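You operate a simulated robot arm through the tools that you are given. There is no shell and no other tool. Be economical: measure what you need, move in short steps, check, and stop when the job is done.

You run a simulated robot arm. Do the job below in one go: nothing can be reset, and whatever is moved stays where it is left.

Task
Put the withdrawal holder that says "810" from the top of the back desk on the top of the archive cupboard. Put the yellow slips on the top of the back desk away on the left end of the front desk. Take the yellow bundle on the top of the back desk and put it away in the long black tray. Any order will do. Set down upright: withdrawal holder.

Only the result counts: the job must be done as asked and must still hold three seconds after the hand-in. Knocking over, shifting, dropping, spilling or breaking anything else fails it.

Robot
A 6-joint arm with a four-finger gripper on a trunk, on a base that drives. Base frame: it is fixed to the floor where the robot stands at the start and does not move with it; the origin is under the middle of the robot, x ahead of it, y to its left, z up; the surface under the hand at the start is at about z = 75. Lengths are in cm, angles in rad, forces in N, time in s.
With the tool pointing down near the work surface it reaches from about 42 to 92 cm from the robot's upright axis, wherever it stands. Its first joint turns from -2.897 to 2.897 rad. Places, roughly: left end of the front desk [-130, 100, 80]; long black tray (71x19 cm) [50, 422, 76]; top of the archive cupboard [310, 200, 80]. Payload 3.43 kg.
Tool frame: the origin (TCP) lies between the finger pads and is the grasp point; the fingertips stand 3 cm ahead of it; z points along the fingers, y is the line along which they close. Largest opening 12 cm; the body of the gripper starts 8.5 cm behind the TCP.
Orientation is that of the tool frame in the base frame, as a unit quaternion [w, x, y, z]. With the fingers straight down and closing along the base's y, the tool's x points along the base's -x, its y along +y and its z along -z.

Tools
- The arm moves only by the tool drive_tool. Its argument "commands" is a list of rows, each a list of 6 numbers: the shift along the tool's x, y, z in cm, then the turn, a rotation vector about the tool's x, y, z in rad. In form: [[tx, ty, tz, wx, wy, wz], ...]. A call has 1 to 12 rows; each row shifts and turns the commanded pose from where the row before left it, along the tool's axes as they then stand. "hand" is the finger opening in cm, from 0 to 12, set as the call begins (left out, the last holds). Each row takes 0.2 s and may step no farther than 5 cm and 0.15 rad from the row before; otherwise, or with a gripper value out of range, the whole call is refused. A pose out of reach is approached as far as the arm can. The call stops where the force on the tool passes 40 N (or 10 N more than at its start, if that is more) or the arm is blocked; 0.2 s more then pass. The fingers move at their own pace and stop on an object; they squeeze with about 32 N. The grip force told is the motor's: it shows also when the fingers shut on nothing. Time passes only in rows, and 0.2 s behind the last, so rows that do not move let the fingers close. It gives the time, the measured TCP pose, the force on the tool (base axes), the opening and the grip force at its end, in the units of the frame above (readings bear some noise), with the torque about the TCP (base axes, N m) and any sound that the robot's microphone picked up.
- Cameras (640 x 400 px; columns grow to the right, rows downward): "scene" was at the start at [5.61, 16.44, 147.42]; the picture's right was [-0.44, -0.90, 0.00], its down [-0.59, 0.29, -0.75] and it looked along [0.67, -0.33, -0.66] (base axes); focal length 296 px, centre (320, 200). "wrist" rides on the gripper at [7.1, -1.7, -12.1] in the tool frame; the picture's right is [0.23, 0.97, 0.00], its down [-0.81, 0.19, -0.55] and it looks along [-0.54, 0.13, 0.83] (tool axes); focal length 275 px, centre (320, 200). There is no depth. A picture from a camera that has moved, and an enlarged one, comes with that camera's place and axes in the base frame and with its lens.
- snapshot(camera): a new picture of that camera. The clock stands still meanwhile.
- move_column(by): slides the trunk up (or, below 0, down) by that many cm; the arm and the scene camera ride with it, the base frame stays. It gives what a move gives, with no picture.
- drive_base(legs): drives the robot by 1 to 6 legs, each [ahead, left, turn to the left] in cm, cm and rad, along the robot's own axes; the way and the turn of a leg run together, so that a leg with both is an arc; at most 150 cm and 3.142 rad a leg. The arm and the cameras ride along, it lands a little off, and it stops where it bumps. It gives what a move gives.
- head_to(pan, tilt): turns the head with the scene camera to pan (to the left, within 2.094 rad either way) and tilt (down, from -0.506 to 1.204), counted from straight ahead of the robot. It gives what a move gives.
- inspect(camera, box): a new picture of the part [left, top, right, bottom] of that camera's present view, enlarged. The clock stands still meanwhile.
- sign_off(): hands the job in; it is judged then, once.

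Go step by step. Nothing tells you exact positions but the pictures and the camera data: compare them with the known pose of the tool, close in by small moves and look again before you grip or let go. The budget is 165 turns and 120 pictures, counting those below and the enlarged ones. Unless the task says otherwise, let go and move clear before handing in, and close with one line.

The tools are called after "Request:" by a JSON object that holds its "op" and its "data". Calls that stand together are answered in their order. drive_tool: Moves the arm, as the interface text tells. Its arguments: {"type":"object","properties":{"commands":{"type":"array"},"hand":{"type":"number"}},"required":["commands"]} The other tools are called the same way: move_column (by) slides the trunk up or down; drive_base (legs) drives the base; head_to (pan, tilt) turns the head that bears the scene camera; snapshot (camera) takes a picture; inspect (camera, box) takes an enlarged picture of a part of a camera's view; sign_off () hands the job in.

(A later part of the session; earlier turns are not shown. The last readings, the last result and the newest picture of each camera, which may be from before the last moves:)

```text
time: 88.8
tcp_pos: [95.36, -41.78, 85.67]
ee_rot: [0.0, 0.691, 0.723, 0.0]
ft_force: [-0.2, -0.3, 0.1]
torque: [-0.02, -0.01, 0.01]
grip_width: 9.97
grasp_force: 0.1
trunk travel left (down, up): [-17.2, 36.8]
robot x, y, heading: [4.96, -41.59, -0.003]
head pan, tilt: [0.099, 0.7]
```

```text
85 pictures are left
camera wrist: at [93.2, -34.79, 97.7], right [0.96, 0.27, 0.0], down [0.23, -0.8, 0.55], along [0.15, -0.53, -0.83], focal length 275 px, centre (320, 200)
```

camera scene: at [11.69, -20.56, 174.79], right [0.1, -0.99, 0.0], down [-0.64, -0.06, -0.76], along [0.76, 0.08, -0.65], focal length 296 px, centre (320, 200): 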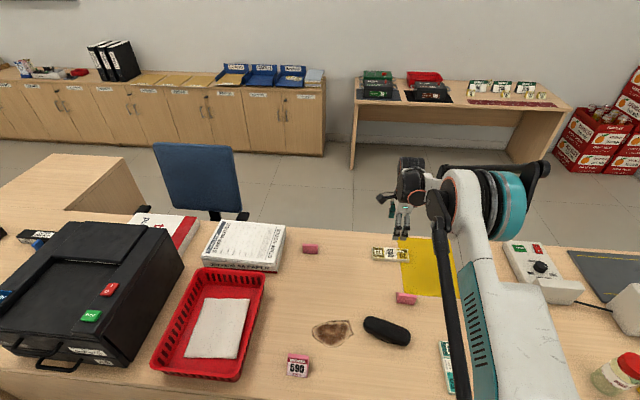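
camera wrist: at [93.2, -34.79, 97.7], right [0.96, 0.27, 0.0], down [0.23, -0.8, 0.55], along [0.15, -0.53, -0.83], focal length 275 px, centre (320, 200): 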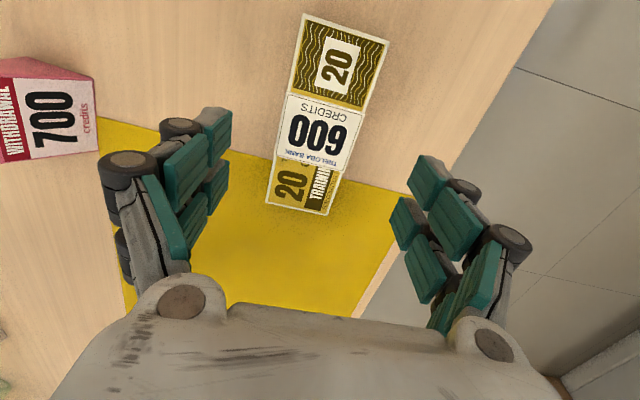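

Centred over the bundle. I descend and grip.

Request:
{"op": "drive_tool", "data": {"commands": [[0, 0, 3, 0, 0, 0.03], [0, 0, 2.5, 0, 0, 0], [0, 0, 1.4, 0, 0, 0]]}}

Request:
{"op": "drive_tool", "data": {"commands": [[0, 0, 0, 0, 0, 0], [0, 0, 0, 0, 0, 0], [0, 0, 0, 0, 0, 0]], "hand": 2}}

Request:
{"op": "snapshot", "data": {"camera": "wrist"}}

```text
time: 89.6
tcp_pos: [92.92, -41.81, 79.8]
ee_rot: [0.001, 0.702, 0.713, 0.001]
ft_force: [0.0, 0.5, 0.8]
torque: [-0.01, 0.03, 0.03]
grip_width: 10.01
grasp_force: 0.1
out of reach, approached as far as the arm can: row 1, 2, 3
trunk travel left (down, up): [-17.2, 36.8]
robot x, y, heading: [4.77, -41.53, 0.005]
head pan, tilt: [0.099, 0.7]
```

```text
time: 90.4
tcp_pos: [92.92, -41.74, 79.95]
ee_rot: [0.0, 0.702, 0.713, 0.001]
ft_force: [-0.3, 0.3, 0.5]
torque: [0.01, 0.0, 0.01]
grip_width: 2.02
grasp_force: 0.1
trunk travel left (down, up): [-17.2, 36.8]
robot x, y, heading: [4.88, -41.92, 0.002]
head pan, tilt: [0.099, 0.7]
```

```text
84 pictures are left
camera wrist: at [91.01, -34.72, 92.0], right [0.97, 0.25, 0.0], down [0.2, -0.81, 0.55], along [0.14, -0.54, -0.83], focal length 275 px, centre (320, 200)
```

wrist: 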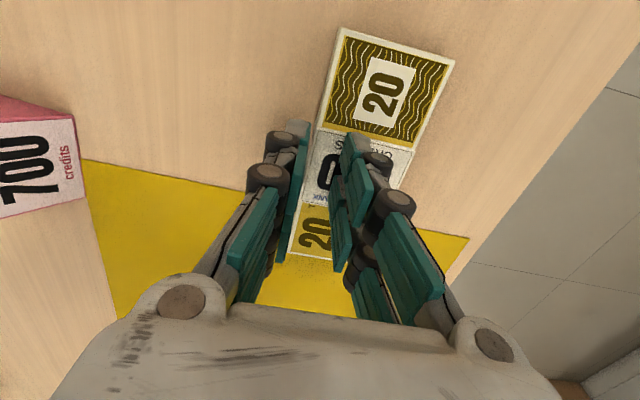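

The fingers closed above it without touching since reach fell short. I open, raise, and lower the trunk more.

Request:
{"op": "drive_tool", "data": {"commands": [[0, 0, -3, 0, 0, 0], [0, 0, -4, 0, 0, 0], [0, 0, -4, 0, 0, 0], [0, 0, -4, 0, 0, 0]], "hand": 10}}

Request:
{"op": "move_column", "data": {"by": -11}}

Request:
{"op": "drive_tool", "data": {"commands": [[0, 2.3, 0, 0, 0, 0], [0, 0, 0, 0, 0, 0]]}}

Request:
{"op": "snapshot", "data": {"camera": "wrist"}}

```text
time: 91.4
tcp_pos: [92.92, -41.82, 94.96]
ee_rot: [0.0, 0.702, 0.712, 0.0]
ft_force: [-0.5, 0.2, 0.4]
torque: [-0.01, 0.01, -0.02]
grip_width: 10.03
grasp_force: 0.3
trunk travel left (down, up): [-17.2, 36.8]
robot x, y, heading: [4.84, -41.82, 0.003]
head pan, tilt: [0.099, 0.7]
```

```text
time: 92.8
tcp_pos: [92.8, -41.64, 84.12]
ee_rot: [0.0, 0.702, 0.712, 0.0]
ft_force: [0.2, 0.6, 0.1]
torque: [-0.01, -0.05, 0.0]
grip_width: 10.0
grasp_force: 0.1
trunk travel left (down, up): [-6.2, 47.8]
robot x, y, heading: [5.52, -41.51, -0.004]
head pan, tilt: [0.099, 0.7]
```

```text
time: 93.4
tcp_pos: [95.29, -41.69, 83.98]
ee_rot: [0.0, 0.701, 0.713, 0.0]
ft_force: [-0.1, 0.0, -0.8]
torque: [0.0, 0.01, 0.0]
grip_width: 9.98
grasp_force: 0.1
trunk travel left (down, up): [-6.2, 47.8]
robot x, y, heading: [5.13, -41.89, -0.001]
head pan, tilt: [0.099, 0.7]
```

```text
83 pictures are left
camera wrist: at [93.4, -34.6, 95.99], right [0.97, 0.25, 0.0], down [0.2, -0.81, 0.55], along [0.14, -0.54, -0.83], focal length 275 px, centre (320, 200)
```

wrist: 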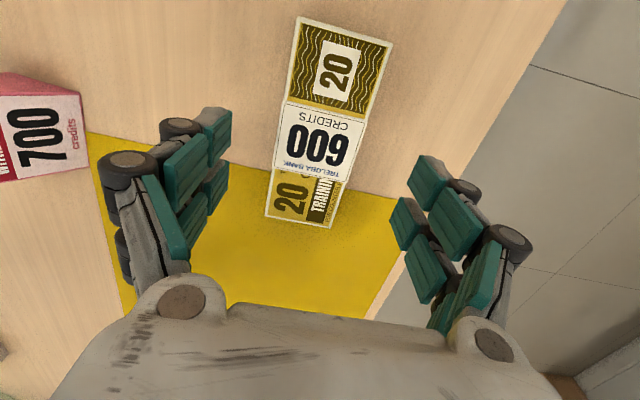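

Request:
{"op": "drive_tool", "data": {"commands": [[0, 0, 2.5, 0, 0, 0], [0, 0, 1.8, 0, 0, 0], [0, 0, 1, 0, 0, 0]]}}

```text
time: 94.2
tcp_pos: [95.14, -41.66, 78.67]
ee_rot: [0.0, 0.702, 0.712, -0.001]
ft_force: [-0.3, -0.4, -1.2]
torque: [0.0, 0.0, -0.01]
grip_width: 9.95
grasp_force: 0.0
trunk travel left (down, up): [-6.2, 47.8]
robot x, y, heading: [4.96, -41.26, -0.001]
head pan, tilt: [0.099, 0.7]
```

Now at the right height; I close the fingers.

Request:
{"op": "drive_tool", "data": {"commands": [[0, 0, 0, 0, 0, 0], [0, 0, 0, 0, 0, 0], [0, 0, 0, 0, 0, 0]], "hand": 2}}

Request:
{"op": "drive_tool", "data": {"commands": [[0, 0, -2, 0, 0, 0], [0, 0, -4, 0, 0, 0], [0, 0, -4, 0, 0, 0], [0, 0, -4, 0, 0, 0], [0, 0, -4, 0, 0, 0]]}}

Request:
{"op": "snapshot", "data": {"camera": "wrist"}}

```text
time: 95.0
tcp_pos: [95.39, -41.74, 78.63]
ee_rot: [0.0, 0.702, 0.713, 0.0]
ft_force: [0.7, 0.1, 0.2]
torque: [0.09, 0.01, -0.01]
grip_width: 5.95
grasp_force: 31.5
trunk travel left (down, up): [-6.2, 47.8]
robot x, y, heading: [4.84, -41.55, 0.003]
head pan, tilt: [0.099, 0.7]
```

```text
time: 96.2
tcp_pos: [95.26, -41.73, 96.58]
ee_rot: [0.0, 0.701, 0.713, 0.001]
ft_force: [-0.4, -0.4, -2.1]
torque: [-0.02, -0.01, -0.02]
grip_width: 5.93
grasp_force: 31.7
trunk travel left (down, up): [-6.2, 47.8]
robot x, y, heading: [5.26, -41.32, -0.001]
head pan, tilt: [0.099, 0.7]
```

```text
82 pictures are left
camera wrist: at [93.31, -34.65, 108.7], right [0.97, 0.25, 0.0], down [0.2, -0.81, 0.55], along [0.14, -0.54, -0.83], focal length 275 px, centre (320, 200)
```

wrist: 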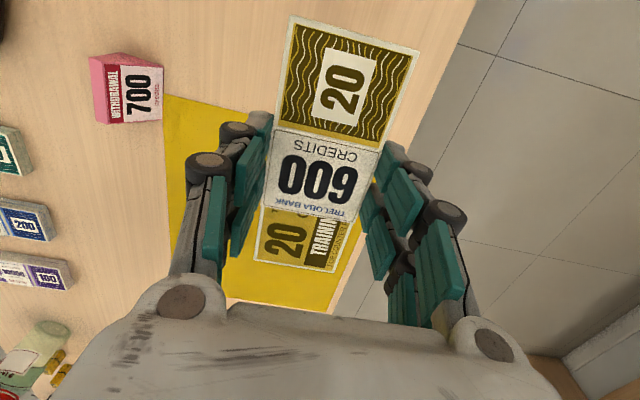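

Bundle held (5.9 cm). I raise, retract, and drive along the lane to the tray's table.

Request:
{"op": "move_column", "data": {"by": 30}}

Request:
{"op": "drive_tool", "data": {"commands": [[0, -4.5, 0, 0, 0, 0], [0, -4.5, 0, 0, 0, 0], [0, -4.5, 0, 0, 0, 0], [0, -4.5, 0, 0, 0, 0], [0, -4.5, 0, 0, 0, 0], [0, -4.5, 0, 0, 0, 0], [0, -4.5, 0, 0, 0, 0], [0, -4.5, 0, 0, 0, 0], [0, -4.5, 0, 0, 0, 0]]}}

Request:
{"op": "drive_base", "data": {"legs": [[-29, 0, 0], [0, 150, 0], [0, 150, 0]]}}

Request:
{"op": "head_to", "data": {"pan": 0.9, "tilt": 0.6}}

Request:
{"op": "snapshot", "data": {"camera": "scene"}}

```text
time: 99.2
tcp_pos: [95.17, -41.79, 126.61]
ee_rot: [0.0, 0.702, 0.712, 0.001]
ft_force: [0.0, 0.4, -0.5]
torque: [-0.01, 0.01, 0.02]
grip_width: 5.96
grasp_force: 32.2
trunk travel left (down, up): [-36.2, 17.8]
robot x, y, heading: [5.21, -41.36, -0.001]
head pan, tilt: [0.099, 0.7]
```

```text
time: 101.2
tcp_pos: [54.55, -42.28, 126.48]
ee_rot: [0.001, 0.702, 0.712, 0.001]
ft_force: [-1.1, -0.4, -1.1]
torque: [-0.01, -0.07, 0.0]
grip_width: 5.95
grasp_force: 32.1
trunk travel left (down, up): [-36.2, 17.8]
robot x, y, heading: [5.45, -41.54, -0.001]
head pan, tilt: [0.099, 0.7]
```

```text
time: 117.3
tcp_pos: [26.72, 257.17, 126.57]
ee_rot: [0.0, 0.703, 0.711, 0.0]
ft_force: [0.5, -0.4, -0.7]
torque: [0.02, 0.03, -0.01]
grip_width: 5.96
grasp_force: 31.0
trunk travel left (down, up): [-36.2, 17.8]
robot x, y, heading: [-22.66, 258.38, -0.007]
head pan, tilt: [0.099, 0.7]
```

```text
time: 118.4
tcp_pos: [26.77, 257.09, 126.54]
ee_rot: [0.0, 0.703, 0.711, -0.001]
ft_force: [-0.9, 0.1, -1.0]
torque: [0.04, 0.04, -0.01]
grip_width: 5.95
grasp_force: 32.0
trunk travel left (down, up): [-36.2, 17.8]
robot x, y, heading: [-22.71, 257.99, 0.002]
head pan, tilt: [0.901, 0.6]
```

```text
81 pictures are left
camera scene: at [-19.28, 285.2, 179.66], right [0.78, -0.62, 0.0], down [-0.35, -0.44, -0.82], along [0.52, 0.64, -0.57], focal length 296 px, centre (320, 200)
```

scene: 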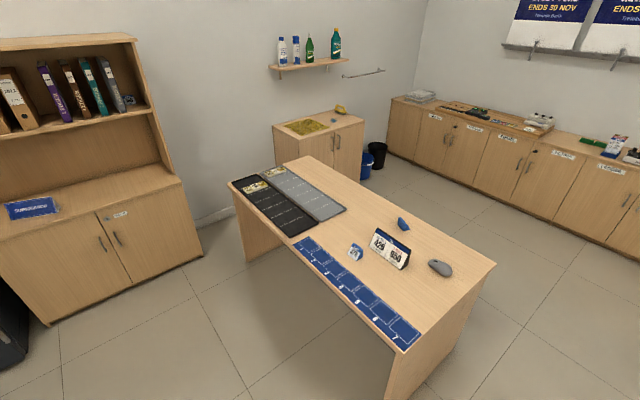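

The tray lies along the left edge of this table and already has something at its far end. I look closer.

Request:
{"op": "inspect", "data": {"camera": "scene", "box": [220, 150, 360, 245]}}

Request:
{"op": "drive_base", "data": {"legs": [[0, 142, 0]]}}

Request:
{"op": "head_to", "data": {"pan": 0.1, "tilt": 0.9}}

Request:
{"op": "snapshot", "data": {"camera": "scene"}}

Request:
{"op": "snapshot", "data": {"camera": "wrist"}}

```text
4.21 times, centred on (290, 198) of scene
camera zoom: at [-19.28, 285.2, 179.66], right [0.78, -0.62, 0.0], down [-0.35, -0.44, -0.82], along [0.52, 0.64, -0.57], focal length 1245 px, centre (446, 210)
```

zoom: 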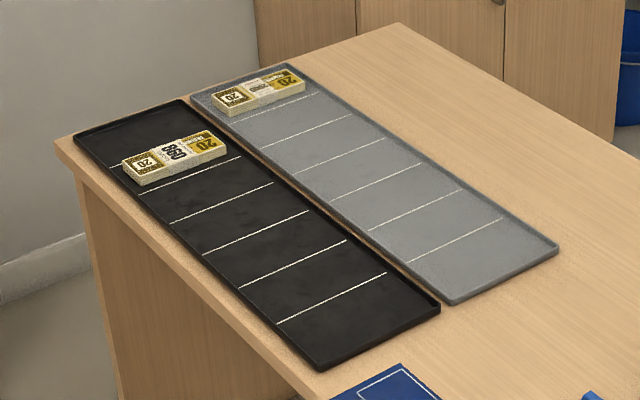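

```text
time: 125.5
tcp_pos: [26.91, 399.95, 126.59]
ee_rot: [0.0, 0.701, 0.713, 0.001]
ft_force: [-0.1, 0.9, -0.8]
torque: [0.0, 0.02, 0.0]
grip_width: 5.94
grasp_force: 32.4
trunk travel left (down, up): [-36.2, 17.8]
robot x, y, heading: [-22.55, 400.5, -0.002]
head pan, tilt: [0.901, 0.6]
```

```text
time: 126.6
tcp_pos: [27.01, 400.01, 126.6]
ee_rot: [0.001, 0.702, 0.713, 0.0]
ft_force: [0.3, 0.7, -0.6]
torque: [-0.01, 0.05, 0.01]
grip_width: 5.92
grasp_force: 32.4
trunk travel left (down, up): [-36.2, 17.8]
robot x, y, heading: [-22.87, 400.84, 0.004]
head pan, tilt: [0.099, 0.901]
```

```text
79 pictures are left
camera scene: at [-17.14, 421.55, 177.18], right [0.1, -0.99, 0.0], down [-0.78, -0.08, -0.62], along [0.62, 0.06, -0.78], focal length 296 px, centre (320, 200)
```

scene: 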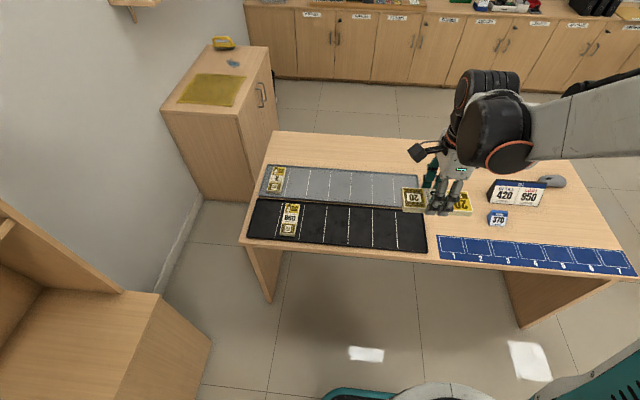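

```text
78 pictures are left
camera wrist: at [25.07, 406.96, 138.68], right [0.97, 0.25, 0.0], down [0.2, -0.81, 0.55], along [0.14, -0.54, -0.83], focal length 275 px, centre (320, 200)
```

wrist: 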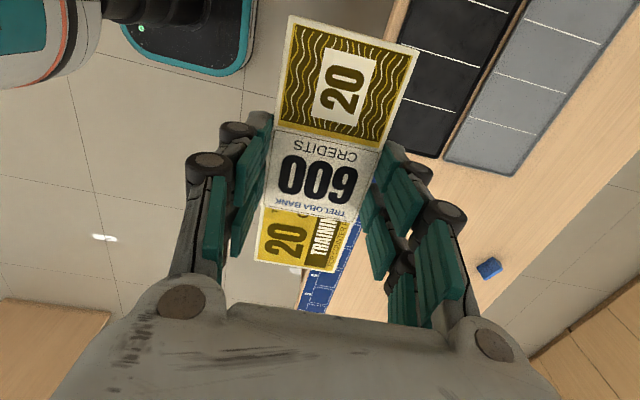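

The black tray spans x 40–60, y 386–458 with 10-cm slots, bundles lying across it. I'll put mine in the free slot at y≈411; first rotate the wrist and move over it.

Request:
{"op": "drive_tool", "data": {"commands": [[0, 0, 0, 0, 0, -0.1414], [0, 0, 0, 0, 0, -0.1414], [0, 0, 0, 0, 0, -0.1414], [0, 0, 0, 0, 0, -0.1414], [0, 0, 0, 0, 0, -0.1414], [0, 0, 0, 0, 0, -0.1414], [0, 0, 0, 0, 0, -0.1414], [0, 0, 0, 0, 0, -0.1414], [0, 0, 0, 0, 0, -0.1414], [0, 0, 0, 0, 0, -0.1414], [0, 0, 0, 0, 0, -0.1414]]}}

Request:
{"op": "drive_tool", "data": {"commands": [[-3.9, 1.8, 1, 0, 0, 0], [-3.9, 1.8, 1, 0, 0, 0], [-3.9, 1.8, 1, 0, 0, 0], [-3.9, 1.8, 1, 0, 0, 0], [-3.9, 1.8, 1, 0, 0, 0], [-3.9, 1.8, 1, 0, 0, 0]]}}

Request:
{"op": "move_column", "data": {"by": -14}}

Request:
{"op": "snapshot", "data": {"camera": "scene"}}

Request:
{"op": "snapshot", "data": {"camera": "wrist"}}

```text
time: 129.0
tcp_pos: [26.9, 399.91, 126.53]
ee_rot: [0.0, -0.001, 1.0, 0.0]
ft_force: [-0.4, -0.9, -0.6]
torque: [-0.01, -0.01, 0.0]
grip_width: 5.94
grasp_force: 31.5
trunk travel left (down, up): [-36.2, 17.8]
robot x, y, heading: [-22.69, 400.33, -0.003]
head pan, tilt: [0.099, 0.901]
```

```text
time: 130.4
tcp_pos: [50.46, 410.76, 120.54]
ee_rot: [0.0, 0.0, 1.0, 0.0]
ft_force: [0.7, 0.8, -2.0]
torque: [0.0, 0.06, 0.0]
grip_width: 5.95
grasp_force: 32.2
trunk travel left (down, up): [-36.2, 17.8]
robot x, y, heading: [-22.95, 400.94, -0.001]
head pan, tilt: [0.099, 0.901]
```

```text
time: 132.1
tcp_pos: [50.19, 410.72, 106.7]
ee_rot: [0.0, -0.001, 1.0, -0.001]
ft_force: [0.6, 0.0, -0.9]
torque: [0.02, 0.0, 0.0]
grip_width: 5.94
grasp_force: 31.4
trunk travel left (down, up): [-22.2, 31.8]
robot x, y, heading: [-22.61, 400.37, -0.001]
head pan, tilt: [0.099, 0.901]
```

```text
77 pictures are left
camera scene: at [-17.14, 421.54, 163.19], right [0.1, -0.99, 0.0], down [-0.78, -0.08, -0.62], along [0.62, 0.06, -0.78], focal length 296 px, centre (320, 200)
```

scene: 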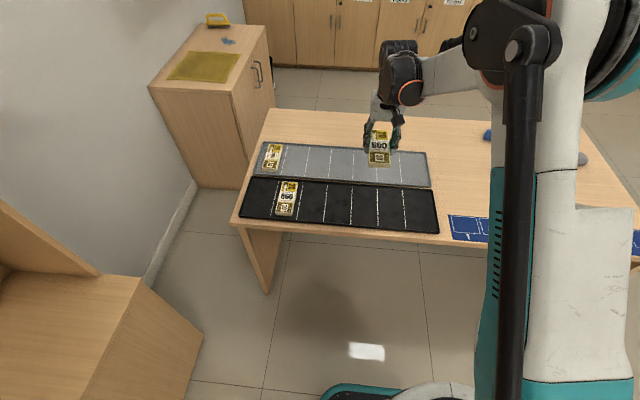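

```text
76 pictures are left
camera wrist: at [43.04, 409.0, 118.7], right [-0.23, 0.97, 0.0], down [0.81, 0.19, 0.55], along [0.54, 0.13, -0.83], focal length 275 px, centre (320, 200)
```

wrist: 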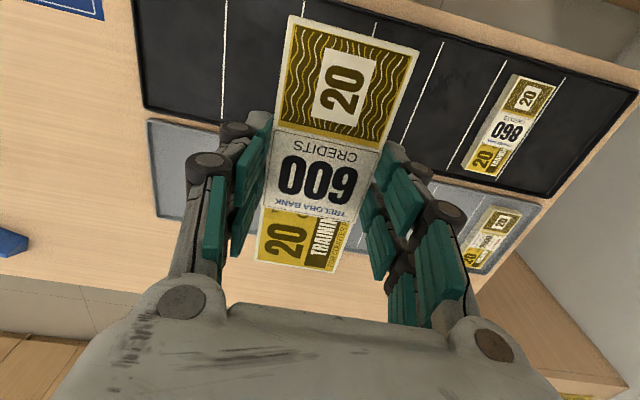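

Aligned with the free slot. I lower toward the tray.

Request:
{"op": "drive_tool", "data": {"commands": [[0, 0.3, 4.5, 0, 0, 0], [0, 0, 4.5, 0, 0, 0], [0, 0, 4.5, 0, 0, 0], [0, 0, 4.5, 0, 0, 0], [0, 0, 4, 0, 0, 0]]}}

Request:
{"op": "snapshot", "data": {"camera": "wrist"}}

Request:
{"op": "inspect", "data": {"camera": "scene", "box": [230, 130, 450, 260]}}

```text
time: 133.3
tcp_pos: [50.3, 411.1, 84.5]
ee_rot: [0.0, 0.0, 1.0, 0.0]
ft_force: [-0.6, -0.8, -0.8]
torque: [-0.02, 0.0, -0.01]
grip_width: 5.97
grasp_force: 31.5
trunk travel left (down, up): [-22.2, 31.8]
robot x, y, heading: [-22.24, 400.41, 0.003]
head pan, tilt: [0.099, 0.901]
```

```text
75 pictures are left
camera wrist: at [43.08, 409.41, 96.65], right [-0.23, 0.97, 0.0], down [0.81, 0.19, 0.55], along [0.54, 0.13, -0.83], focal length 275 px, centre (320, 200)
```

wrist: 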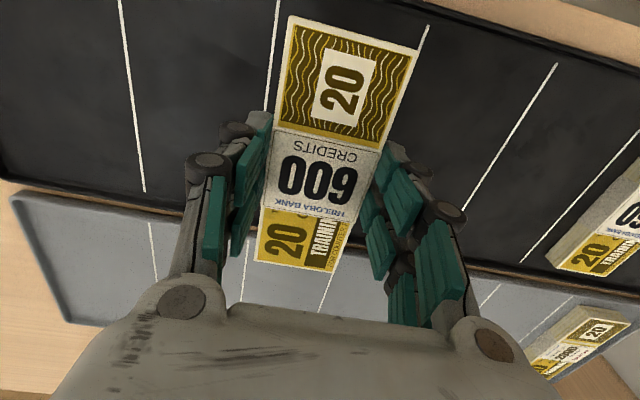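

```text
2.91 times, centred on (340, 195) of scene
camera zoom: at [-17.08, 421.55, 163.17], right [0.1, -0.99, 0.0], down [-0.78, -0.08, -0.62], along [0.62, 0.06, -0.78], focal length 860 px, centre (262, 214)
```

zoom: 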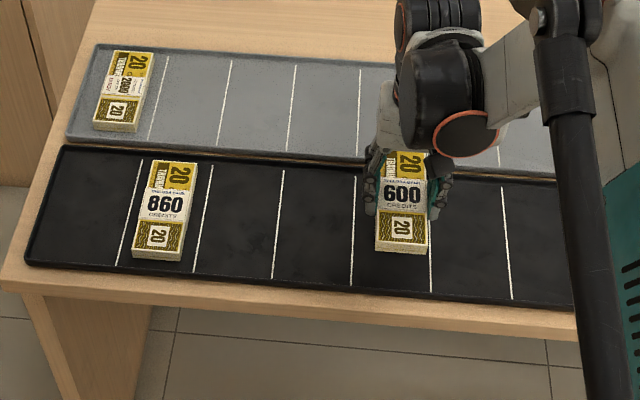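

Request:
{"op": "drive_tool", "data": {"commands": [[0, 0, 2.5, 0, 0, 0], [0, 0, 1.5, 0, 0, 0], [0, 0, 0.5, 0, 0, 0], [0, 0, 0.4, 0, 0, 0]]}}

```text
time: 134.3
tcp_pos: [50.25, 411.05, 79.76]
ee_rot: [0.0, -0.001, 1.0, 0.0]
ft_force: [0.2, -0.2, -0.1]
torque: [0.02, 0.0, 0.01]
grip_width: 5.94
grasp_force: 32.2
trunk travel left (down, up): [-22.2, 31.8]
robot x, y, heading: [-23.07, 400.93, 0.0]
head pan, tilt: [0.099, 0.901]
```

Request:
{"op": "drive_tool", "data": {"commands": [[0, 0, 0.3, 0, 0, 0], [0, 0, 0.3, 0, 0, 0], [0, 0, 0.2, 0, 0, 0]]}}

```text
time: 135.1
tcp_pos: [50.19, 411.02, 79.06]
ee_rot: [0.002, 0.0, 1.0, 0.0]
ft_force: [4.8, 0.2, 18.9]
torque: [-0.05, 0.52, -0.05]
grip_width: 5.96
grasp_force: 31.7
trunk travel left (down, up): [-22.2, 31.8]
robot x, y, heading: [-22.78, 400.8, -0.002]
head pan, tilt: [0.099, 0.901]
```

Contact felt. I release and rise.

Request:
{"op": "drive_tool", "data": {"commands": [[0, 0, 0, 0, 0, 0], [0, 0, 0, 0, 0, 0]], "hand": 8.5}}

Request:
{"op": "drive_tool", "data": {"commands": [[0, 0, -3, 0, 0, 0], [0, 0, -4, 0, 0, 0], [0, 0, -4.5, 0, 0, 0], [0, 0, -4.5, 0, 0, 0]]}}

Request:
{"op": "snapshot", "data": {"camera": "scene"}}

Request:
{"op": "snapshot", "data": {"camera": "wrist"}}

```text
time: 135.7
tcp_pos: [50.21, 411.0, 78.84]
ee_rot: [0.001, 0.0, 1.0, 0.0]
ft_force: [0.1, -0.3, -0.4]
torque: [0.02, 0.01, -0.03]
grip_width: 8.51
grasp_force: 0.1
trunk travel left (down, up): [-22.2, 31.8]
robot x, y, heading: [-22.99, 400.85, 0.002]
head pan, tilt: [0.099, 0.901]
```

```text
time: 136.7
tcp_pos: [50.28, 410.96, 95.01]
ee_rot: [0.0, 0.0, 1.0, -0.001]
ft_force: [0.3, -0.3, 0.0]
torque: [-0.01, 0.01, 0.01]
grip_width: 8.5
grasp_force: 0.6
trunk travel left (down, up): [-22.2, 31.8]
robot x, y, heading: [-22.72, 400.66, 0.005]
head pan, tilt: [0.099, 0.901]
```

```text
73 pictures are left
camera scene: at [-17.2, 421.54, 163.19], right [0.1, -0.99, 0.0], down [-0.78, -0.08, -0.62], along [0.62, 0.06, -0.78], focal length 296 px, centre (320, 200)
```

scene: 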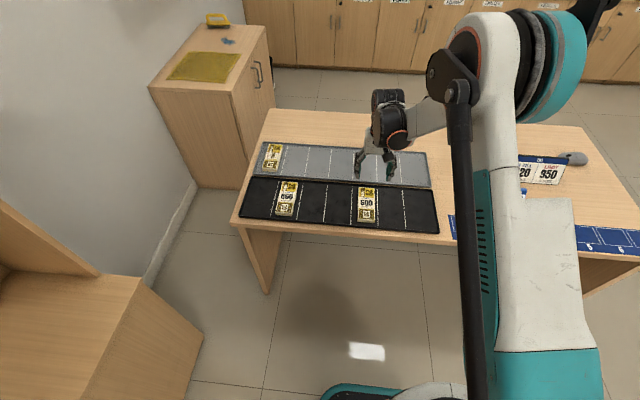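

```text
72 pictures are left
camera wrist: at [42.99, 409.2, 107.09], right [-0.23, 0.97, 0.0], down [0.81, 0.19, 0.55], along [0.54, 0.13, -0.83], focal length 275 px, centre (320, 200)
```

wrist: 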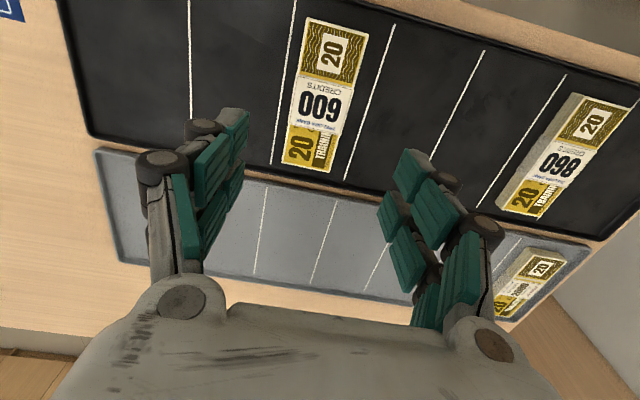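

The bundle is in the black tray. Now back to the back desk for the holder at about (93,-8).

Request:
{"op": "drive_tool", "data": {"commands": [[3.5, -1.5, -2.5, 0, 0, 0], [3.5, -1.5, -2.5, 0, 0, 0], [3.5, -1.5, -2.5, 0, 0, 0], [3.5, -1.5, -2.5, 0, 0, 0], [3.5, -1.5, -2.5, 0, 0, 0], [3.5, -1.5, -2.5, 0, 0, 0], [2, -1.5, -2.5, 0, 0, 0]]}}

Request:
{"op": "move_column", "data": {"by": 12}}

Request:
{"op": "drive_base", "data": {"legs": [[0, -150, 0], [0, -150, 0], [0, -109, 0]]}}

Request:
{"op": "drive_base", "data": {"legs": [[28, 0, 0]]}}

Request:
{"op": "head_to", "data": {"pan": -0.1, "tilt": 0.6}}

Request:
{"op": "snapshot", "data": {"camera": "scene"}}

```text
time: 138.3
tcp_pos: [27.23, 400.38, 112.51]
ee_rot: [0.001, -0.001, 1.0, 0.0]
ft_force: [0.5, -0.9, 0.2]
torque: [0.01, -0.01, -0.01]
grip_width: 8.54
grasp_force: 0.1
trunk travel left (down, up): [-22.2, 31.8]
robot x, y, heading: [-22.73, 400.29, 0.002]
head pan, tilt: [0.099, 0.901]
```

```text
time: 139.8
tcp_pos: [27.26, 400.47, 124.48]
ee_rot: [0.0, 0.0, 1.0, 0.0]
ft_force: [0.0, 0.5, 0.1]
torque: [-0.01, -0.03, 0.01]
grip_width: 8.48
grasp_force: 0.1
trunk travel left (down, up): [-34.2, 19.8]
robot x, y, heading: [-22.72, 400.74, 0.003]
head pan, tilt: [0.099, 0.901]
```

```text
time: 159.5
tcp_pos: [25.81, -9.9, 124.55]
ee_rot: [0.0, 0.002, 1.0, -0.001]
ft_force: [-0.2, -0.1, -0.4]
torque: [-0.02, -0.01, 0.02]
grip_width: 8.49
grasp_force: 0.0
trunk travel left (down, up): [-34.2, 19.8]
robot x, y, heading: [-24.24, -9.38, -0.005]
head pan, tilt: [0.099, 0.901]
```

```text
time: 161.4
tcp_pos: [54.1, -9.88, 124.44]
ee_rot: [0.0, 0.001, 1.0, 0.0]
ft_force: [0.2, -0.2, -0.4]
torque: [0.0, 0.03, 0.02]
grip_width: 8.53
grasp_force: 0.1
trunk travel left (down, up): [-34.2, 19.8]
robot x, y, heading: [3.91, -9.85, 0.001]
head pan, tilt: [0.099, 0.901]
```

```text
time: 162.2
tcp_pos: [53.89, -9.76, 124.47]
ee_rot: [0.0, 0.001, 1.0, 0.0]
ft_force: [0.0, 0.4, 0.2]
torque: [0.0, 0.0, 0.01]
grip_width: 8.48
grasp_force: 0.1
trunk travel left (down, up): [-34.2, 19.8]
robot x, y, heading: [3.76, -9.28, -0.006]
head pan, tilt: [-0.099, 0.6]
```

```text
71 pictures are left
camera scene: at [10.79, 9.75, 177.65], right [-0.1, -0.99, 0.0], down [-0.56, 0.06, -0.82], along [0.82, -0.08, -0.57], focal length 296 px, centre (320, 200)
```

scene: 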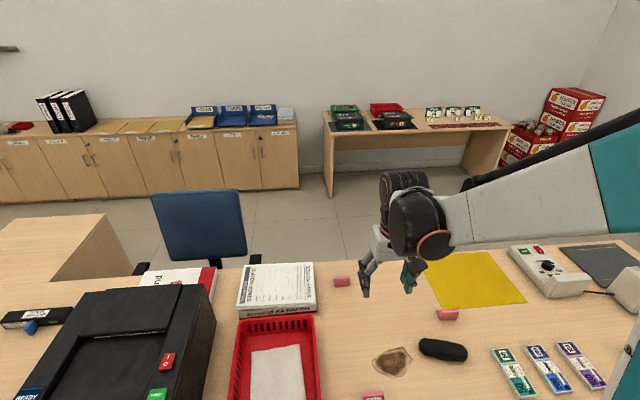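

Holder at about (94,-7.5). I lower the trunk for reach, then extend toward it.

Request:
{"op": "move_column", "data": {"by": -27}}

Request:
{"op": "drive_tool", "data": {"commands": [[-4.5, 0.25, -0.5, 0, 0, 0], [-4.5, 0.25, -0.5, 0, 0, 0], [-4.5, 0.25, -0.5, 0, 0, 0], [-4.5, 0.25, -0.5, 0, 0, 0], [-4.5, 0.25, -0.5, 0, 0, 0], [-4.5, 0.25, -0.5, 0, 0, 0], [-4.5, 0.25, 0, 0, 0, 0]], "hand": 10}}

Request:
{"op": "snapshot", "data": {"camera": "wrist"}}

Request:
{"op": "inspect", "data": {"camera": "scene", "box": [280, 200, 420, 290]}}

```text
time: 165.0
tcp_pos: [53.88, -9.84, 97.38]
ee_rot: [0.001, 0.001, 1.0, 0.0]
ft_force: [0.2, -0.3, 0.0]
torque: [-0.02, 0.05, 0.01]
grip_width: 8.48
grasp_force: 0.0
trunk travel left (down, up): [-7.2, 46.8]
robot x, y, heading: [3.33, -9.38, -0.003]
head pan, tilt: [-0.099, 0.6]
```

```text
time: 166.6
tcp_pos: [85.39, -8.07, 100.48]
ee_rot: [0.0, 0.001, 1.0, -0.001]
ft_force: [-0.8, -0.6, 0.7]
torque: [0.01, -0.01, 0.01]
grip_width: 9.99
grasp_force: 0.0
trunk travel left (down, up): [-7.2, 46.8]
robot x, y, heading: [4.07, -9.65, -0.001]
head pan, tilt: [-0.099, 0.6]
```

```text
70 pictures are left
camera wrist: at [78.09, -9.87, 112.56], right [-0.23, 0.97, 0.0], down [0.81, 0.19, 0.55], along [0.54, 0.13, -0.83], focal length 275 px, centre (320, 200)
```

wrist: 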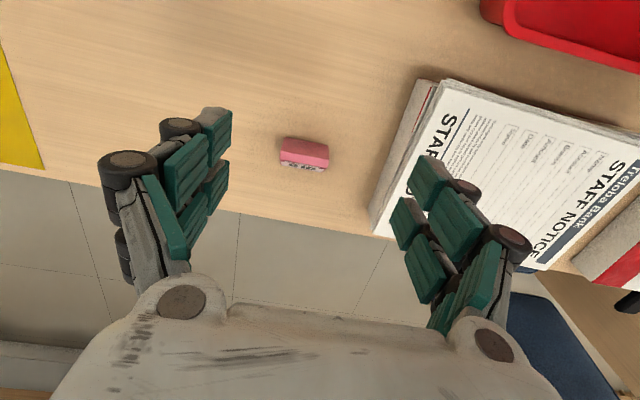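

```text
4.44 times, centred on (350, 245) of scene
camera zoom: at [10.79, 9.75, 150.65], right [-0.1, -0.99, 0.0], down [-0.56, 0.06, -0.82], along [0.82, -0.08, -0.57], focal length 1314 px, centre (187, 0)
```

zoom: 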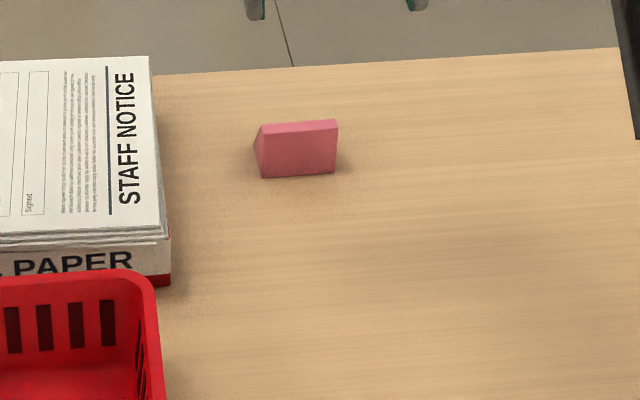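

I move on above the holder to read its label.

Request:
{"op": "drive_tool", "data": {"commands": [[-4.3, 0, 1, 0, 0, 0], [-4.3, 0, 1, 0, 0, 0]]}}

Request:
{"op": "inspect", "data": {"camera": "wrist", "box": [240, 60, 400, 160]}}

Request:
{"op": "snapshot", "data": {"camera": "wrist"}}

```text
time: 167.2
tcp_pos: [94.2, -8.2, 98.44]
ee_rot: [0.0, 0.001, 1.0, 0.0]
ft_force: [0.0, 0.4, 0.9]
torque: [0.03, 0.03, -0.01]
grip_width: 10.0
grasp_force: 0.1
trunk travel left (down, up): [-7.2, 46.8]
robot x, y, heading: [3.7, -9.47, -0.003]
head pan, tilt: [-0.099, 0.6]
```

```text
4.00 times, centred on (320, 110) of wrist
camera zoom: at [86.94, -9.87, 110.5], right [-0.23, 0.97, 0.0], down [0.81, 0.19, 0.55], along [0.54, 0.13, -0.83], focal length 1101 px, centre (320, 560)
```

zoom: 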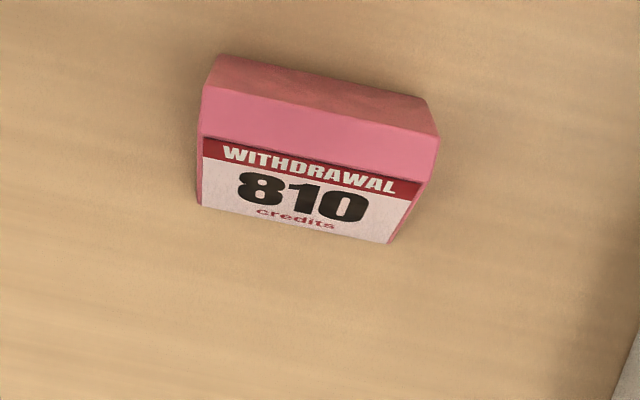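

```text
67 pictures are left
camera wrist: at [86.94, -9.87, 110.5], right [-0.23, 0.97, 0.0], down [0.81, 0.19, 0.55], along [0.54, 0.13, -0.83], focal length 275 px, centre (320, 200)
```

wrist: 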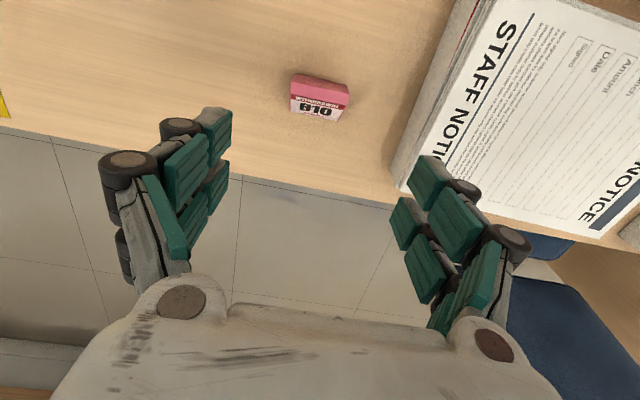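

It reads 810. Holder centre about (95.2,-8.15), slightly turned. I edge the base ahead 2 cm for reach and descend partway.

Request:
{"op": "drive_base", "data": {"legs": [[2, 0, 0]]}}

Request:
{"op": "move_column", "data": {"by": -4}}

Request:
{"op": "drive_tool", "data": {"commands": [[0, 0, 3, 0, 0, -0.05], [0, 0, 3, 0, 0, 0], [0, 0, 2, 0, 0, 0]], "hand": 9}}

Request:
{"op": "snapshot", "data": {"camera": "wrist"}}

```text
time: 168.0
tcp_pos: [96.05, -8.23, 98.52]
ee_rot: [0.0, 0.001, 1.0, 0.0]
ft_force: [-0.5, 0.2, 0.2]
torque: [0.01, -0.02, 0.05]
grip_width: 10.0
grasp_force: 0.1
trunk travel left (down, up): [-7.2, 46.8]
robot x, y, heading: [5.83, -9.4, 0.001]
head pan, tilt: [-0.099, 0.6]
```

```text
time: 168.8
tcp_pos: [96.04, -8.22, 94.61]
ee_rot: [-0.001, 0.001, 1.0, 0.001]
ft_force: [-0.3, -0.1, 0.0]
torque: [0.03, 0.01, 0.03]
grip_width: 9.99
grasp_force: 0.1
trunk travel left (down, up): [-3.2, 50.8]
robot x, y, heading: [6.09, -9.71, -0.003]
head pan, tilt: [-0.099, 0.6]
```

```text
time: 169.6
tcp_pos: [96.06, -8.25, 86.44]
ee_rot: [0.0, -0.023, 1.0, -0.001]
ft_force: [0.0, 0.4, -0.2]
torque: [0.02, -0.01, 0.0]
grip_width: 8.98
grasp_force: 0.1
trunk travel left (down, up): [-3.2, 50.8]
robot x, y, heading: [5.94, -9.51, -0.004]
head pan, tilt: [-0.099, 0.6]
```

```text
66 pictures are left
camera wrist: at [88.94, -10.27, 98.47], right [-0.28, 0.96, 0.0], down [0.8, 0.23, 0.55], along [0.53, 0.15, -0.83], focal length 275 px, centre (320, 200)
```

wrist: 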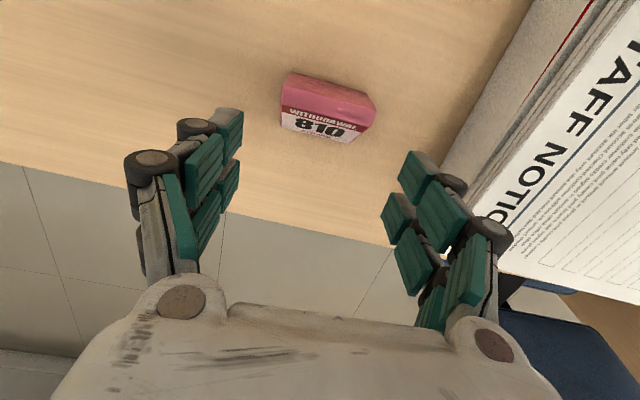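

Holder centre is near (94.8,-8.3). I correct, lower, and grip it by its ends.

Request:
{"op": "drive_tool", "data": {"commands": [[1.3, 0, 2, 0, 0, -0.02], [0, 0, 3, 0, 0, 0], [0, 0, 2, 0, 0, 0], [0, 0, 1, 0, 0, 0]]}}

Request:
{"op": "snapshot", "data": {"camera": "wrist"}}

Request:
{"op": "inspect", "data": {"camera": "scene", "box": [280, 200, 420, 290]}}

```text
time: 170.6
tcp_pos: [94.9, -8.14, 78.44]
ee_rot: [0.0, -0.034, 0.999, 0.0]
ft_force: [-0.3, 0.4, 0.8]
torque: [-0.01, -0.02, 0.01]
grip_width: 8.99
grasp_force: 0.0
trunk travel left (down, up): [-3.2, 50.8]
robot x, y, heading: [6.0, -9.59, 0.004]
head pan, tilt: [-0.099, 0.6]
```

```text
65 pictures are left
camera wrist: at [87.73, -10.44, 90.5], right [-0.3, 0.96, 0.0], down [0.8, 0.25, 0.55], along [0.53, 0.16, -0.83], focal length 275 px, centre (320, 200)
```

wrist: 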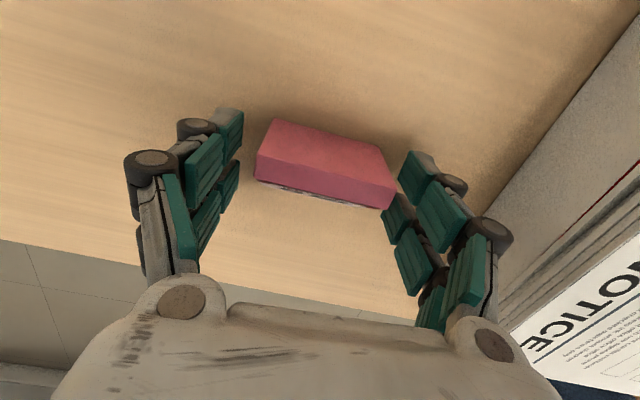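

```text
4.44 times, centred on (350, 245) of scene
camera zoom: at [12.8, 9.74, 146.66], right [-0.1, -0.99, 0.0], down [-0.56, 0.06, -0.82], along [0.82, -0.08, -0.57], focal length 1314 px, centre (187, 0)
```

zoom: 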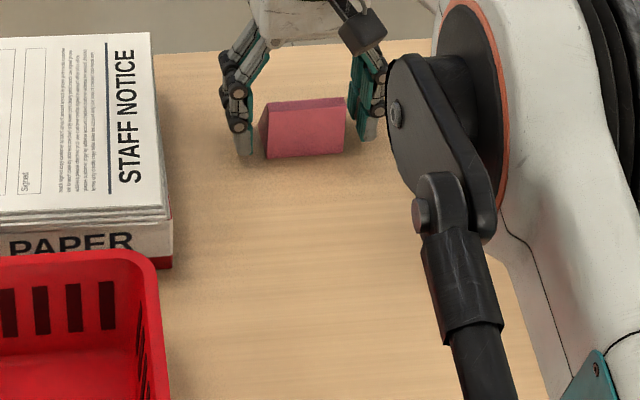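

Request:
{"op": "drive_tool", "data": {"commands": [[0, 0.2, 0, 0, 0, 0], [0, 0, 0, 0, 0, 0], [0, 0, 0, 0, 0, 0], [0, 0, 0, 0, 0, 0]], "hand": 3}}

Request:
{"op": "snapshot", "data": {"camera": "wrist"}}

```text
time: 171.6
tcp_pos: [94.71, -8.1, 78.5]
ee_rot: [0.0, -0.034, 0.999, -0.001]
ft_force: [0.5, -1.8, 2.1]
torque: [-0.11, -0.01, -0.05]
grip_width: 6.35
grasp_force: 32.0
trunk travel left (down, up): [-3.2, 50.8]
robot x, y, heading: [6.08, -9.76, -0.004]
head pan, tilt: [-0.099, 0.6]
```

```text
63 pictures are left
camera wrist: at [87.68, -10.28, 90.53], right [-0.3, 0.96, 0.0], down [0.8, 0.25, 0.55], along [0.53, 0.16, -0.83], focal length 275 px, centre (320, 200)
```

wrist: 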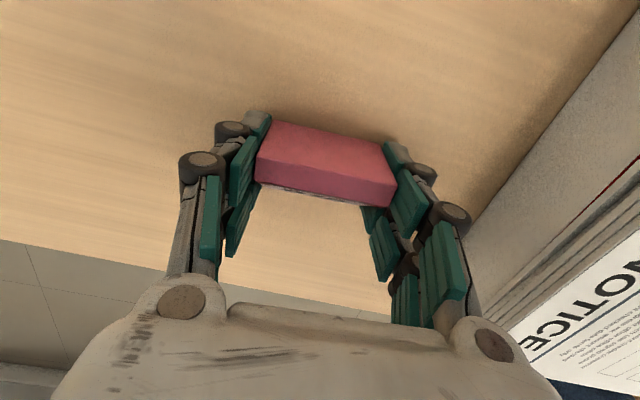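

The holder is gripped (6.35 cm). I lift straight up and check.

Request:
{"op": "drive_tool", "data": {"commands": [[0, 0, -2, 0, 0, 0], [0, 0, -4, 0, 0, 0], [0, 0, -4.5, 0, 0, 0], [0, 0, -4.5, 0, 0, 0], [0, 0, -4.5, 0, 0, 0]]}}

Request:
{"op": "snapshot", "data": {"camera": "wrist"}}

Request:
{"op": "move_column", "data": {"by": 30}}

Request:
{"op": "snapshot", "data": {"camera": "scene"}}

```text
time: 172.8
tcp_pos: [94.78, -7.99, 98.13]
ee_rot: [0.0, -0.034, 0.999, 0.0]
ft_force: [0.4, 0.9, -0.5]
torque: [0.0, 0.0, 0.0]
grip_width: 6.32
grasp_force: 31.7
trunk travel left (down, up): [-3.2, 50.8]
robot x, y, heading: [6.06, -9.34, 0.003]
head pan, tilt: [-0.099, 0.6]
```

```text
62 pictures are left
camera wrist: at [87.66, -10.37, 110.19], right [-0.3, 0.96, 0.0], down [0.8, 0.25, 0.55], along [0.53, 0.16, -0.83], focal length 275 px, centre (320, 200)
```

wrist: 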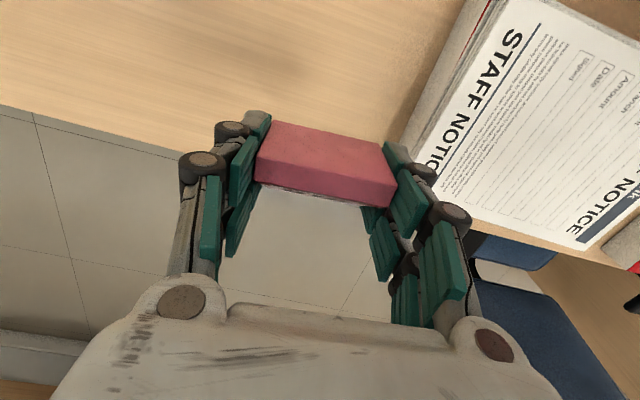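

```text
time: 175.8
tcp_pos: [94.86, -8.22, 128.03]
ee_rot: [0.0, -0.034, 0.999, -0.001]
ft_force: [-0.4, -0.5, -0.9]
torque: [0.0, 0.01, 0.0]
grip_width: 6.33
grasp_force: 32.0
trunk travel left (down, up): [-33.2, 20.8]
robot x, y, heading: [5.38, -9.31, -0.0]
head pan, tilt: [-0.099, 0.6]
```

```text
61 pictures are left
camera scene: at [12.82, 9.74, 176.65], right [-0.1, -0.99, 0.0], down [-0.56, 0.06, -0.82], along [0.82, -0.08, -0.57], focal length 296 px, centre (320, 200)
```

scene: 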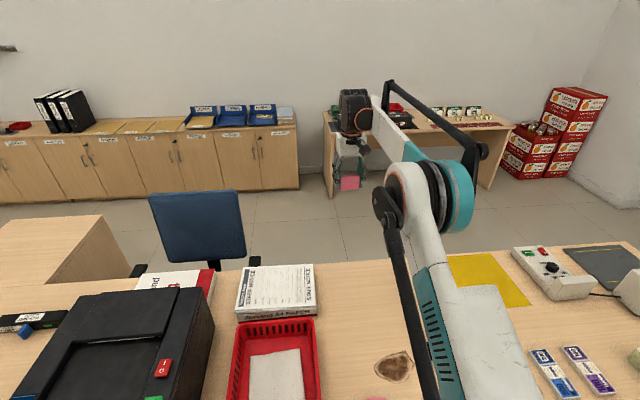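

Holder held upright. I retract, back off and drive around the left end toward the cupboards.

Request:
{"op": "drive_tool", "data": {"commands": [[4.5, 0, 0, 0, 0, 0], [4.5, 0, 0, 0, 0, 0], [4.5, 0, 0, 0, 0, 0], [4.5, 0, 0, 0, 0, 0], [4.5, 0, 0, 0, 0, 0], [4.5, 0, 0, 0, 0, 0], [4.5, 0, 0, 0, 0, 0], [4.5, 0, 0, 0, 0, 0], [4.5, 0, 0, 0, 0, 0]]}}

Request:
{"op": "drive_base", "data": {"legs": [[-30, 0, 0], [0, 150, 0], [0, 92, 0], [60, 0, 0]]}}

Request:
{"op": "head_to", "data": {"pan": 0.0, "tilt": 0.4}}

Request:
{"op": "snapshot", "data": {"camera": "scene"}}

```text
time: 177.8
tcp_pos: [54.06, -10.86, 128.19]
ee_rot: [0.001, -0.035, 0.999, 0.0]
ft_force: [-0.6, 0.2, -0.3]
torque: [-0.01, -0.06, -0.02]
grip_width: 6.31
grasp_force: 31.7
trunk travel left (down, up): [-33.2, 20.8]
robot x, y, heading: [5.74, -9.58, -0.001]
head pan, tilt: [-0.099, 0.6]
```

```text
time: 194.3
tcp_pos: [82.47, 233.4, 127.94]
ee_rot: [-0.001, -0.047, 0.999, 0.0]
ft_force: [0.1, -0.5, -0.8]
torque: [-0.02, 0.05, 0.01]
grip_width: 6.31
grasp_force: 32.1
trunk travel left (down, up): [-33.2, 20.8]
robot x, y, heading: [33.97, 233.72, 0.025]
head pan, tilt: [-0.099, 0.6]
```

```text
time: 195.0
tcp_pos: [82.38, 233.29, 128.15]
ee_rot: [0.0, -0.046, 0.999, 0.0]
ft_force: [0.4, 0.1, -1.5]
torque: [-0.01, -0.01, -0.04]
grip_width: 6.34
grasp_force: 32.2
trunk travel left (down, up): [-33.2, 20.8]
robot x, y, heading: [34.17, 233.28, 0.024]
head pan, tilt: [0.0, 0.4]
```

```text
60 pictures are left
camera scene: at [40.82, 253.86, 178.48], right [0.02, -1.0, 0.0], down [-0.39, -0.01, -0.92], along [0.92, 0.02, -0.39], focal length 296 px, centre (320, 200)
```

scene: 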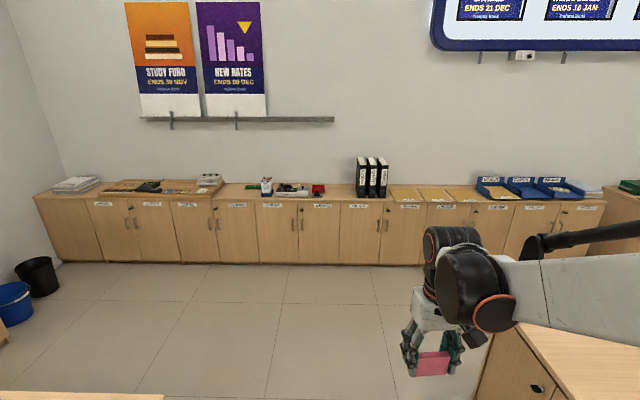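

Request:
{"op": "inspect", "data": {"camera": "scene", "box": [210, 150, 430, 270]}}

Request:
{"op": "inspect", "data": {"camera": "scene", "box": [400, 150, 620, 270]}}

```text
2.91 times, centred on (320, 210) of scene
camera zoom: at [40.82, 253.86, 178.48], right [0.02, -1.0, 0.0], down [-0.39, -0.01, -0.92], along [0.92, 0.02, -0.39], focal length 860 px, centre (320, 171)
```

zoom: 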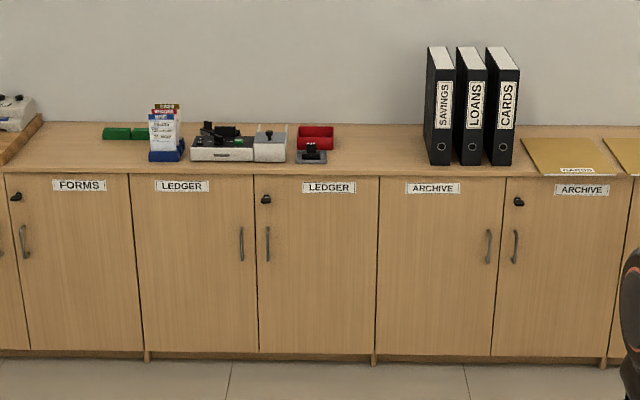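

```text
2.91 times, centred on (510, 210) of scene
camera zoom: at [40.82, 253.86, 178.48], right [0.02, -1.0, 0.0], down [-0.39, -0.01, -0.92], along [0.92, 0.02, -0.39], focal length 860 px, centre (-233, 171)
```

zoom: 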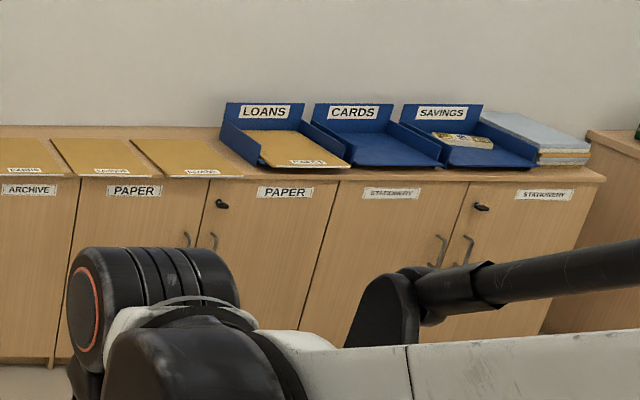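

The archive cupboard (two ARCHIVE doors) spans about y 170–242; left of the binders (y 225–242) there's free space. I drive up to it.

Request:
{"op": "drive_base", "data": {"legs": [[0, 0, -0.024], [130, 0, 0], [45, 0, 0]]}}

Request:
{"op": "head_to", "data": {"pan": -0.1, "tilt": 0.7}}

Request:
{"op": "snapshot", "data": {"camera": "scene"}}

Request:
{"op": "snapshot", "data": {"camera": "wrist"}}

```text
time: 204.2
tcp_pos: [257.35, 233.33, 128.09]
ee_rot: [0.0, -0.039, 0.999, 0.0]
ft_force: [0.5, 0.5, -0.9]
torque: [0.03, 0.02, 0.01]
grip_width: 6.33
grasp_force: 32.1
trunk travel left (down, up): [-33.2, 20.8]
robot x, y, heading: [208.7, 234.05, 0.01]
head pan, tilt: [0.0, 0.4]
```

```text
time: 205.0
tcp_pos: [257.19, 233.41, 128.16]
ee_rot: [-0.001, -0.04, 0.999, 0.0]
ft_force: [0.3, -0.9, 0.2]
torque: [-0.01, -0.01, -0.02]
grip_width: 6.34
grasp_force: 31.8
trunk travel left (down, up): [-33.2, 20.8]
robot x, y, heading: [208.76, 234.08, 0.01]
head pan, tilt: [-0.099, 0.7]
```

```text
57 pictures are left
camera scene: at [215.07, 253.54, 175.8], right [-0.09, -1.0, 0.0], down [-0.64, 0.06, -0.77], along [0.76, -0.07, -0.64], focal length 296 px, centre (320, 200)
```

scene: 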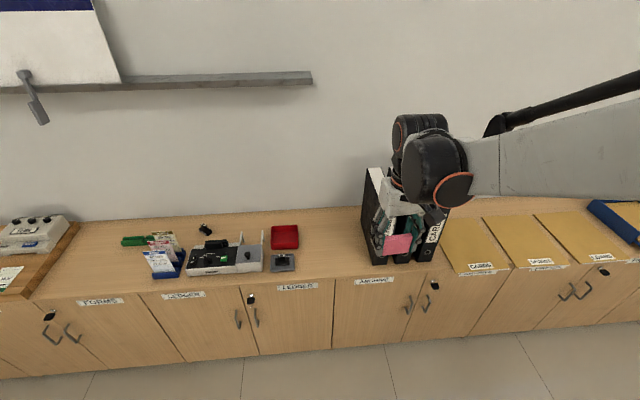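

```text
56 pictures are left
camera wrist: at [250.13, 231.06, 140.17], right [-0.31, 0.95, 0.0], down [0.79, 0.26, 0.55], along [0.53, 0.17, -0.83], focal length 275 px, centre (320, 200)
```

wrist: 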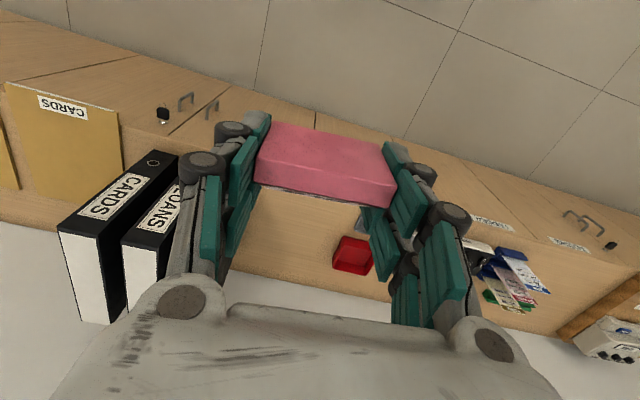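

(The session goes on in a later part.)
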